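You operate a simulated robot arm through the tools that you are given. There is no shell and no other tool. Be economical: measure what you need, move in short steps, check, and stop when the job is done.

Carry out the task below with a simulated robot arm. There is one attempt and no reset: what you move stays moved.

TASK
Put one of the white blocks from the top of the red cabinet on top of the blue board eraser.
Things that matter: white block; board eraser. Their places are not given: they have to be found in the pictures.

Only the result counts: the job must be done as asked and must still hold three seconds after the hand-in. Knocking over, shifting, dropping, spilling or breaking anything else fails it.

THE ROBOT
A 6-joint arm with a two-finger parallel gripper, fixed in place. Base frame: the origin is at the foot of the arm, x ahead of it, y to its left, z up; the work surface is at about z = 0. Units: m, rad, N and s.
With the tool pointing down near the work surface it reaches from about 0.14 to 0.58 m from the base axis. Its first joint turns from -1.152 to 1.152 rad. Payload 2.1 kg.
Tool frame: the origin (TCP) lies between the finger pads and is the grasp point; the fingertips stand 0.03 m ahead of it; z points along the fingers, y is the line along which they close. Largest opening 0.094 m; finger width 0.028, thickness 0.01; the body of the gripper, 0.05 by 0.096 m, starts 0.055 m behind the TCP.
Orientation is that of the tool frame in the base frame, as a unit quaternion [x, y, z, w]. With the fingers straight down and closing along the base's y, the tool's x points along the base's -x, its y along +y and its z along -z.

THE INTERFACE
- The arm moves only by the tool servo_tool. Its argument "steps" is a list of rows, each an object (a shift or turn left out is 0, a gripper value left out holds the last) with "grip": the finger opening in mm, from 0 to 94; "xyz": the shift along the base's x, y, z in mm, a list of three; "rot": the turn, a rotation vector about the base's x, y, z in rad, a list of three. In form: [{"grip": grip, "xyz": [tx, ty, tz], "rot": [ax, ay, az]}, ...]. A call has 1 to 12 rows; each row shifts and turns the commanded pose from where the row before left it. A row lasts 0.2 s, in which the tool goes at most 0.05 m and 0.15 rad; a call with a longer step from one row to the next is refused whole, and so is a gripper value outside its range. A pose out of reach is approached as far as the arm can. The call stops where the force on the tool passes 40 N (or 10 N more than at its start, if that is more) or the arm is blocked; 0.2 s more then pass. The fingers move at their own pace (about 0.072 m/s each) and stop on an object; they squeeze with about 27 N. The grip force told is the motor's: it shows also when the fingers shut on nothing. Time passes only in rows, and 0.2 s behind the last, so rows that do not move let the fingers close. It gives the time, the measured TCP pose, the force on the tool (base axes), the opening and the grip force at its end, in the units of the frame above (readings bear some noise).
- Cameras (640 x 400 px; columns grow to the right, rows downward): "scene" is fixed at [0.0308, -0.3587, 0.4794]; the picture's right is [0.93, -0.38, 0.00], its down [-0.23, -0.56, -0.80] and it looks along [0.30, 0.74, -0.60] (base axes); focal length 312 px, centre (320, 200). "wrist" rides on the gripper at [-0.037, 0, -0.058] in the tool frame; the picture's right is [0.00, -1.00, 0.00], its down [0.97, 0.00, -0.24] and it looks along [0.24, 0.00, 0.97] (tool axes); focal length 218 px, centre (320, 200).
- snapshot(camera): a new picture of that camera. It takes no simulated time.
- point_at(camera, pixels): for up to 12 pixels [column, row] of the newest picture of that camera ("zoom" is the newest enlarged one), the place [x, y, z] in the base frame of the surface seen there, good to about 0.002 m. It takes no simulated time.
- zoom(camera, box): a new picture of the part [left, top, right, bottom] of that camera's present view, enlarged. It takes no simulated time.
- sign_off(): hands the job in; it is judged then, once.

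Keep the steps short. Do not move on a guess: measure, check each grasp and each placing, and mend mistakes. In all there are 60 turns and 26 pictures (those below and enlarged ones count). Leave the gripper open and the arm clear of the work at the hand-in unless told otherwise, and finish with a single line.

The tools are called by a JSON object that holds its "name" and its "arguments". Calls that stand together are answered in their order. servo_tool: Moves the arm, as the interface text tells. Its arguments: {"type":"object","properties":{"steps":{"type":"array","items":{"type":"object","properties":{"grip":{"type":"number"},"xyz":{"type":"array","items":{"type":"number"}},"rot":{"type":"array","items":{"type":"number"}}}}}},"required":["steps"]} The other tools are called the same way: snapshot (camera) takes a picture; point_at (camera, pixels) gives the place of the surface under pixels of a picture; zoom (camera, box) takes an enlarged picture of a part of a camera's view; sign_off () hands the job in.

At the start:

```text
t: 0.0
position: [0.3884, -0.0231, 0.2222]
tool_rot: [0.0, 1.0, 0.0, 0.001]
wrist_force: [-0.3, -0.7, -1.2]
width: 0.0939
gripper_force: 0.1
```

scene: 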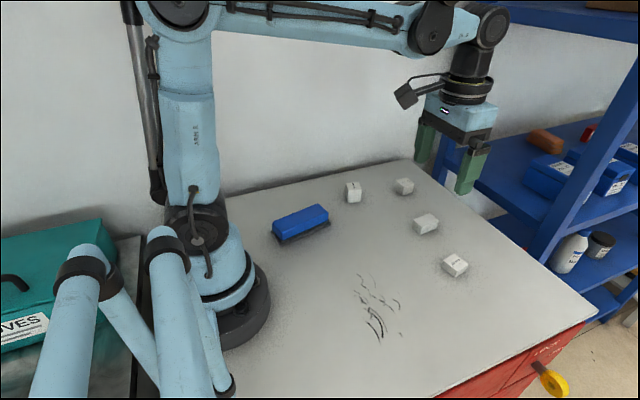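
wrist: 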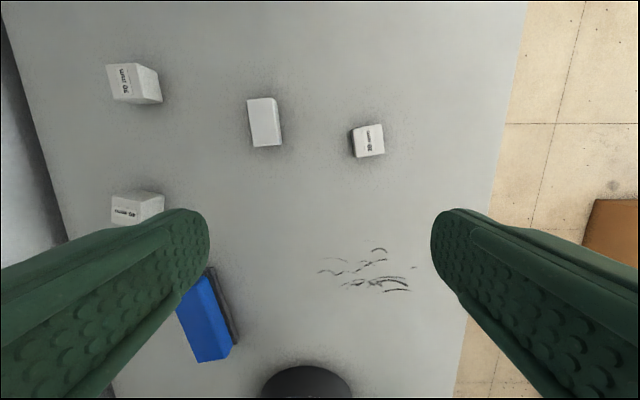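

I see four white blocks and the blue eraser on the cabinet top. I'll enlarge that area to measure them.

{"name": "zoom", "arguments": {"camera": "scene", "box": [260, 160, 500, 310]}}

{"name": "zoom", "arguments": {"camera": "wrist", "box": [90, 40, 410, 240]}}

```text
2.67 times, centred on (380, 235) of scene
```

zoom: 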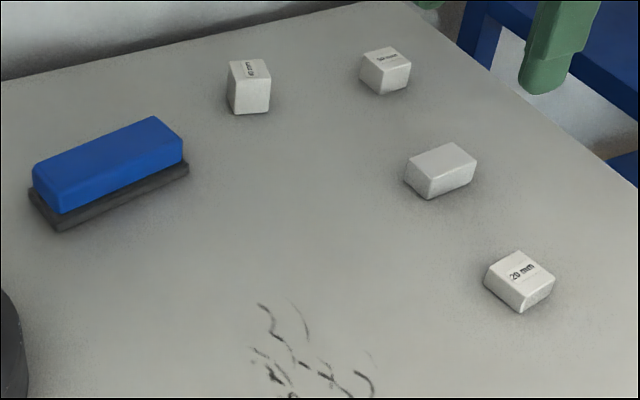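

```text
2.00 times, centred on (250, 140) of wrist
```

zoom: 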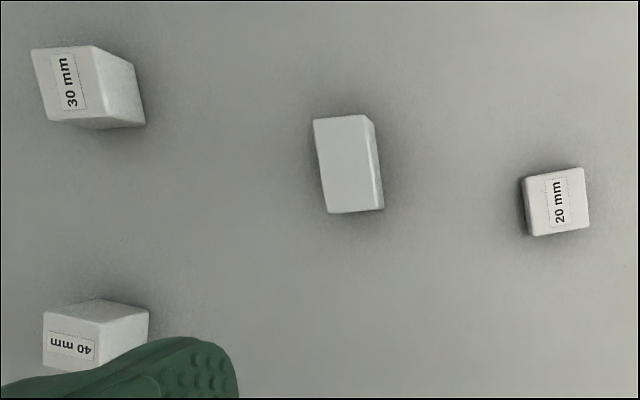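

The block labelled 20 mm stands apart from the others, so I'll use that one. I'll measure its top in the wrist zoom, and the eraser top in the scene picture.

{"name": "point_at", "arguments": {"camera": "zoom", "pixels": [[529, 183], [580, 171], [586, 225], [536, 232], [557, 203], [500, 260], [610, 200]]}}

{"name": "point_at", "arguments": {"camera": "scene", "pixels": [[275, 222], [317, 206], [327, 215], [283, 232], [300, 219], [290, 222], [312, 214], [283, 238], [330, 224]]}}

```text
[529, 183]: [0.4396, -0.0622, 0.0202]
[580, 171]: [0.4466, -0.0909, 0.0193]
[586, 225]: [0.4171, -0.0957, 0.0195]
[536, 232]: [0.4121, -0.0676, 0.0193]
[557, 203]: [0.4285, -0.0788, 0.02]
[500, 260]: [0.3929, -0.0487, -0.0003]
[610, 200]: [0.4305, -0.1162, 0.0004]
```

```text
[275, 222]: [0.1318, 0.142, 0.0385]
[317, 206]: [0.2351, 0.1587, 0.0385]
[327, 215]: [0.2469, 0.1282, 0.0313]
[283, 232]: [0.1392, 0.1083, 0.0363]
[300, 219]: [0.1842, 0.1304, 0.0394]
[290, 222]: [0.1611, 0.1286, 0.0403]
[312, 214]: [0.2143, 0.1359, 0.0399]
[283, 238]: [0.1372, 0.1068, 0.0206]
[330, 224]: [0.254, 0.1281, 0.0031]
```

The block's top is centred at (0.429, -0.079), 31 mm wide and 20 mm high, turned about 0.215 rad. The eraser's top is centred near (0.189, 0.134) at z 0.040, turned about 0.18 rad. I'll move above the block, turn to match it, and check.

{"name": "servo_tool", "arguments": {"steps": [{"grip": 64, "xyz": [10, -14, -35], "rot": [0, 0, 0.054]}, {"xyz": [10, -14, -35], "rot": [0, 0, 0.054]}, {"xyz": [10, -14, -35], "rot": [0, 0, 0.054]}, {"xyz": [10.5, -14, -35], "rot": [0, 0, 0.053]}, {}]}}

{"name": "snapshot", "arguments": {"camera": "wrist"}}

```text
t: 1.2
position: [0.4268, -0.0812, 0.0817]
tool_rot: [-0.108, 0.994, 0.001, 0.0]
wrist_force: [-0.2, 0.6, 0.5]
width: 0.0639
gripper_force: 0.0
```

```text
21 pictures are left
```

wrist: 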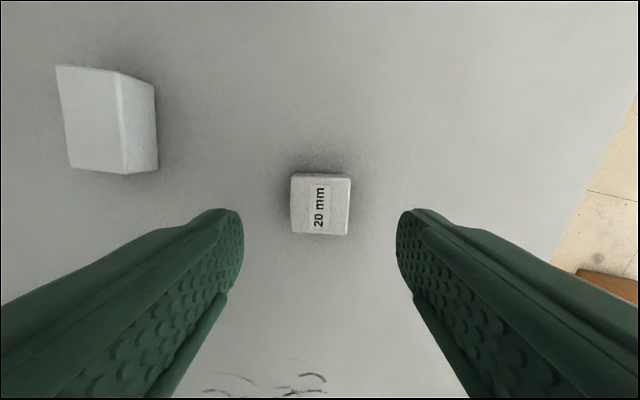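

The fingers straddle the block and line up with it. I'll re-measure the block's top from here.

{"name": "point_at", "arguments": {"camera": "wrist", "pixels": [[294, 178], [348, 181], [346, 231], [294, 229], [320, 205]]}}

```text
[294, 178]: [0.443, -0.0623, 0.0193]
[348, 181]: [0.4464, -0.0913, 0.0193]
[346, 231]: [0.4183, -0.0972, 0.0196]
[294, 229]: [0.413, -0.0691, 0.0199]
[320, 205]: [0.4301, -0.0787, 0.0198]
```

The centre is (0.430, -0.080), so I'll correct by 3 mm in x and 1 mm in y. Then I'll go down to TCP z ≈ 0.036, with the fingertips 6 mm above the table.

{"name": "servo_tool", "arguments": {"steps": [{"xyz": [3, 1, -15]}, {"xyz": [0, 0, -15]}, {"xyz": [0, 0, -15]}, {}]}}

```text
t: 2.2
position: [0.4304, -0.081, 0.0354]
tool_rot: [-0.107, 0.994, 0.001, 0.0]
wrist_force: [0.0, 0.0, 0.1]
width: 0.064
gripper_force: 0.1
```

At z 0.0354 with no contact. Closing on the block now.

{"name": "servo_tool", "arguments": {"steps": [{"grip": 20}, {}, {}, {}]}}

```text
t: 3.2
position: [0.4312, -0.0801, 0.0365]
tool_rot: [-0.107, 0.994, 0.0, 0.0]
wrist_force: [-0.4, 0.7, -0.1]
width: 0.033
gripper_force: 27.1
```

The fingers stopped at 33 mm with 27 N, so the block is held. I'll lift it and check.

{"name": "servo_tool", "arguments": {"steps": [{"xyz": [0, 0, 10]}, {"xyz": [0, 0, 20]}, {"xyz": [0, 0, 30]}, {"xyz": [0, 0, 40]}, {"xyz": [0, 0, 40]}, {}]}}

{"name": "snapshot", "arguments": {"camera": "wrist"}}

```text
t: 4.6
position: [0.431, -0.0794, 0.1754]
tool_rot: [-0.107, 0.994, 0.0, 0.0]
wrist_force: [0.3, 0.4, -0.6]
width: 0.0331
gripper_force: 27.0
```

```text
20 pictures are left
```

wrist: 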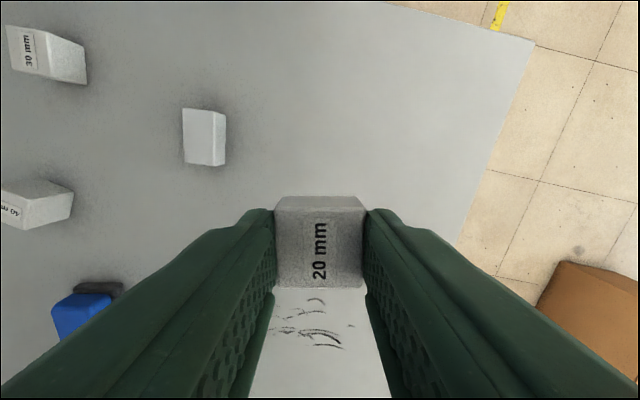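

The block is held firmly. I'll carry it at this height to above the eraser centre (0.189, 0.134).

{"name": "servo_tool", "arguments": {"steps": [{"xyz": [-24.2, 21.35, 0]}, {"xyz": [-24.2, 21.35, 0]}, {"xyz": [-24.2, 21.35, 0]}, {"xyz": [-24.2, 21.35, 0]}, {"xyz": [-24.2, 21.35, 0]}, {"xyz": [-24.2, 21.35, 0]}, {"xyz": [-24.2, 21.35, 0]}, {"xyz": [-24.2, 21.35, 0]}, {"xyz": [-24.2, 21.35, 0]}, {"xyz": [-24.2, 21.35, 0]}, {}]}}

{"name": "snapshot", "arguments": {"camera": "wrist"}}

{"name": "snapshot", "arguments": {"camera": "scene"}}

```text
t: 7.0
position: [0.1908, 0.1354, 0.1755]
tool_rot: [-0.108, 0.994, 0.0, -0.001]
wrist_force: [0.0, -0.9, 0.3]
width: 0.0329
gripper_force: 27.8
```

```text
19 pictures are left
```

wrist: 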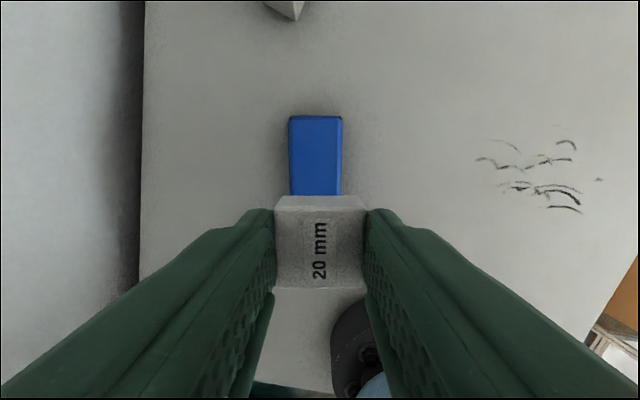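

```text
18 pictures are left
```

scene: 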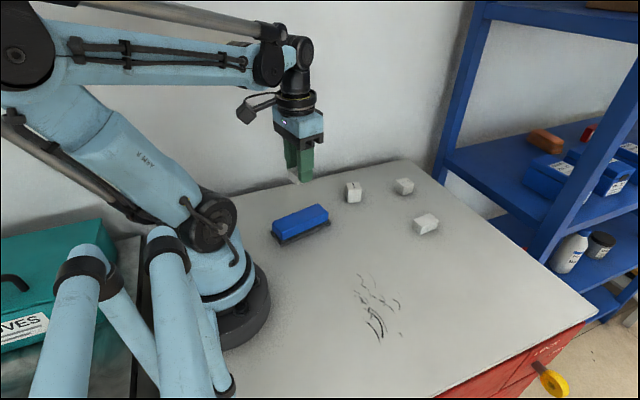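

It's lined up above the eraser. I'll check the eraser's side edges from this view.

{"name": "point_at", "arguments": {"camera": "wrist", "pixels": [[293, 180], [337, 180], [293, 130], [337, 130], [315, 120], [341, 180]]}}

```text
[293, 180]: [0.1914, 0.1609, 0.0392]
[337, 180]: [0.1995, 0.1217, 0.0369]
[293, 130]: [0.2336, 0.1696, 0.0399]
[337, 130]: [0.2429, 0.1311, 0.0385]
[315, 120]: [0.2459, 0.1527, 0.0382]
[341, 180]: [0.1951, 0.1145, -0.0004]
```

The eraser's centreline at x = 0.19 is y ≈ 0.140, and the top is about 0.040. I'll shift y by 5 mm and go down to about 4 mm above contact.

{"name": "servo_tool", "arguments": {"steps": [{"xyz": [-1, 5, -20]}, {"xyz": [0, 0, -25]}, {"xyz": [0, 0, -25]}, {"xyz": [0, 0, -15]}, {"xyz": [0, 0, -10]}, {}]}}

{"name": "zoom", "arguments": {"camera": "scene", "box": [230, 140, 390, 240]}}

```text
t: 8.4
position: [0.1881, 0.1388, 0.0814]
tool_rot: [-0.107, 0.994, 0.0, 0.001]
wrist_force: [0.3, -0.8, -0.4]
width: 0.033
gripper_force: 26.9
```

```text
4.00 times, centred on (310, 190) of scene
```

zoom: 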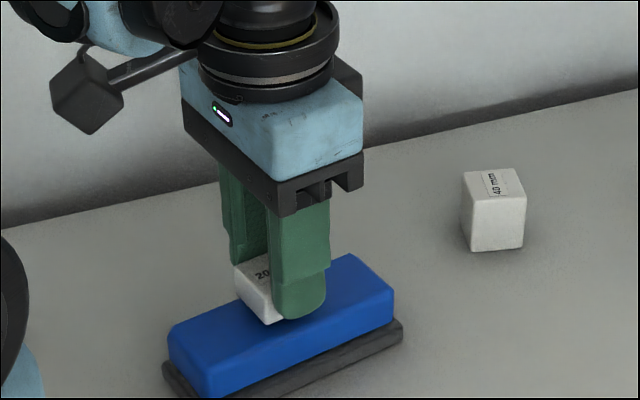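

The block hangs just above the middle of the eraser. I'll lower it in small steps until it touches.

{"name": "servo_tool", "arguments": {"steps": [{"xyz": [0, 0, -2]}, {"xyz": [0, 0, -1]}, {"xyz": [0, 0, -1]}, {}]}}

```text
t: 9.4
position: [0.1875, 0.1409, 0.0771]
tool_rot: [-0.107, 0.994, 0.0, 0.001]
wrist_force: [0.5, 1.0, -0.7]
width: 0.033
gripper_force: 27.0
```

No contact yet, so I'll go down another millimetre or two.

{"name": "servo_tool", "arguments": {"steps": [{"xyz": [0, 0, -1]}, {}]}}

{"name": "zoom", "arguments": {"camera": "scene", "box": [270, 180, 350, 230]}}

```text
t: 10.0
position: [0.1888, 0.1396, 0.0777]
tool_rot: [-0.107, 0.994, -0.001, 0.0]
wrist_force: [0.3, -0.1, 0.0]
width: 0.033
gripper_force: 26.9
```

```text
8.00 times, centred on (310, 205) of scene
```

zoom: 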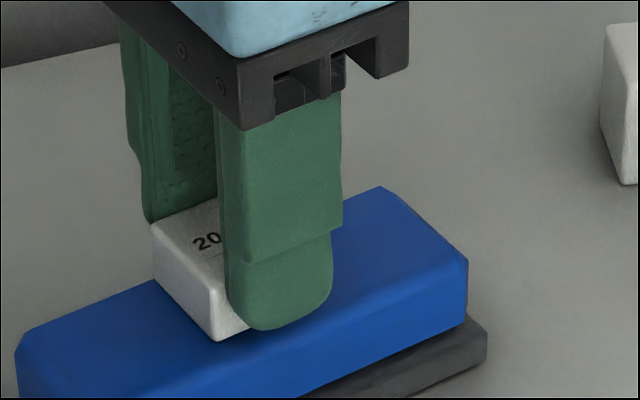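

Almost touching. I'll lower it in 0.7 mm steps and watch the force.

{"name": "servo_tool", "arguments": {"steps": [{"xyz": [0, 0, -0.7]}, {"xyz": [0, 0, -0.7]}, {}]}}

```text
t: 10.8
position: [0.1876, 0.1406, 0.0767]
tool_rot: [-0.107, 0.994, 0.001, 0.0]
wrist_force: [-0.4, -1.9, 16.9]
width: 0.0327
gripper_force: 26.9
```

There's 17 N upward, so the block is resting on the eraser. I'll ease off slightly and open the fingers a little.

{"name": "servo_tool", "arguments": {"steps": [{"xyz": [0, 0, 0.5]}, {"grip": 37}, {"grip": 44}, {"grip": 50}, {}, {}]}}

{"name": "zoom", "arguments": {"camera": "scene", "box": [270, 180, 350, 230]}}

```text
t: 12.2
position: [0.1876, 0.1408, 0.0765]
tool_rot: [-0.107, 0.994, 0.0, 0.0]
wrist_force: [-0.2, -0.4, 0.1]
width: 0.0501
gripper_force: 0.1
```

```text
8.00 times, centred on (310, 205) of scene
```

zoom: 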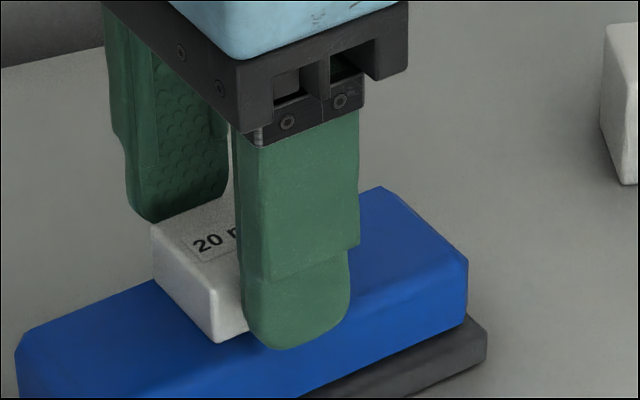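

The block sits on the eraser and the fingers are clear of it. I'll rise straight up, then check.

{"name": "servo_tool", "arguments": {"steps": [{"xyz": [0, 0, 10]}, {"xyz": [0, 0, 20]}, {"xyz": [0, 0, 30]}, {"xyz": [0, 0, 40]}, {"xyz": [0, 0, 30], "grip": 94}, {}]}}

{"name": "snapshot", "arguments": {"camera": "scene"}}

{"name": "zoom", "arguments": {"camera": "scene", "box": [250, 160, 410, 260]}}

```text
t: 13.6
position: [0.1875, 0.142, 0.205]
tool_rot: [-0.107, 0.994, 0.0, 0.0]
wrist_force: [-0.3, 0.2, 0.4]
width: 0.094
gripper_force: 0.1
```

```text
14 pictures are left
```

scene: 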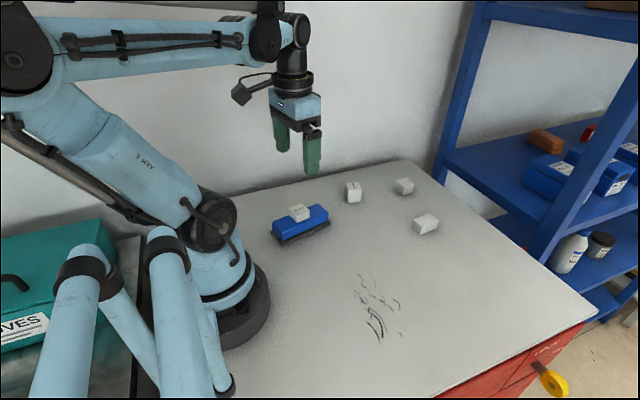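

```text
4.00 times, centred on (330, 210) of scene
```

zoom: 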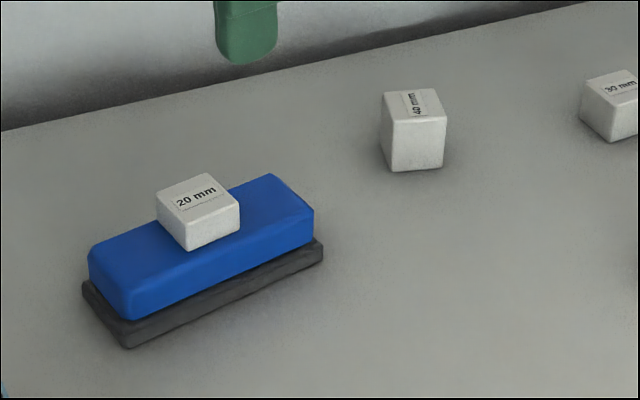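

The block rests squarely on the eraser, nothing else has moved, and the gripper is open and clear. Handing in.

{"name": "sign_off", "arguments": {}}

```text
The job is handed in.
```

The white block labelled 20 mm is on top of the blue board eraser, nothing else was moved, and the gripper is open and clear.
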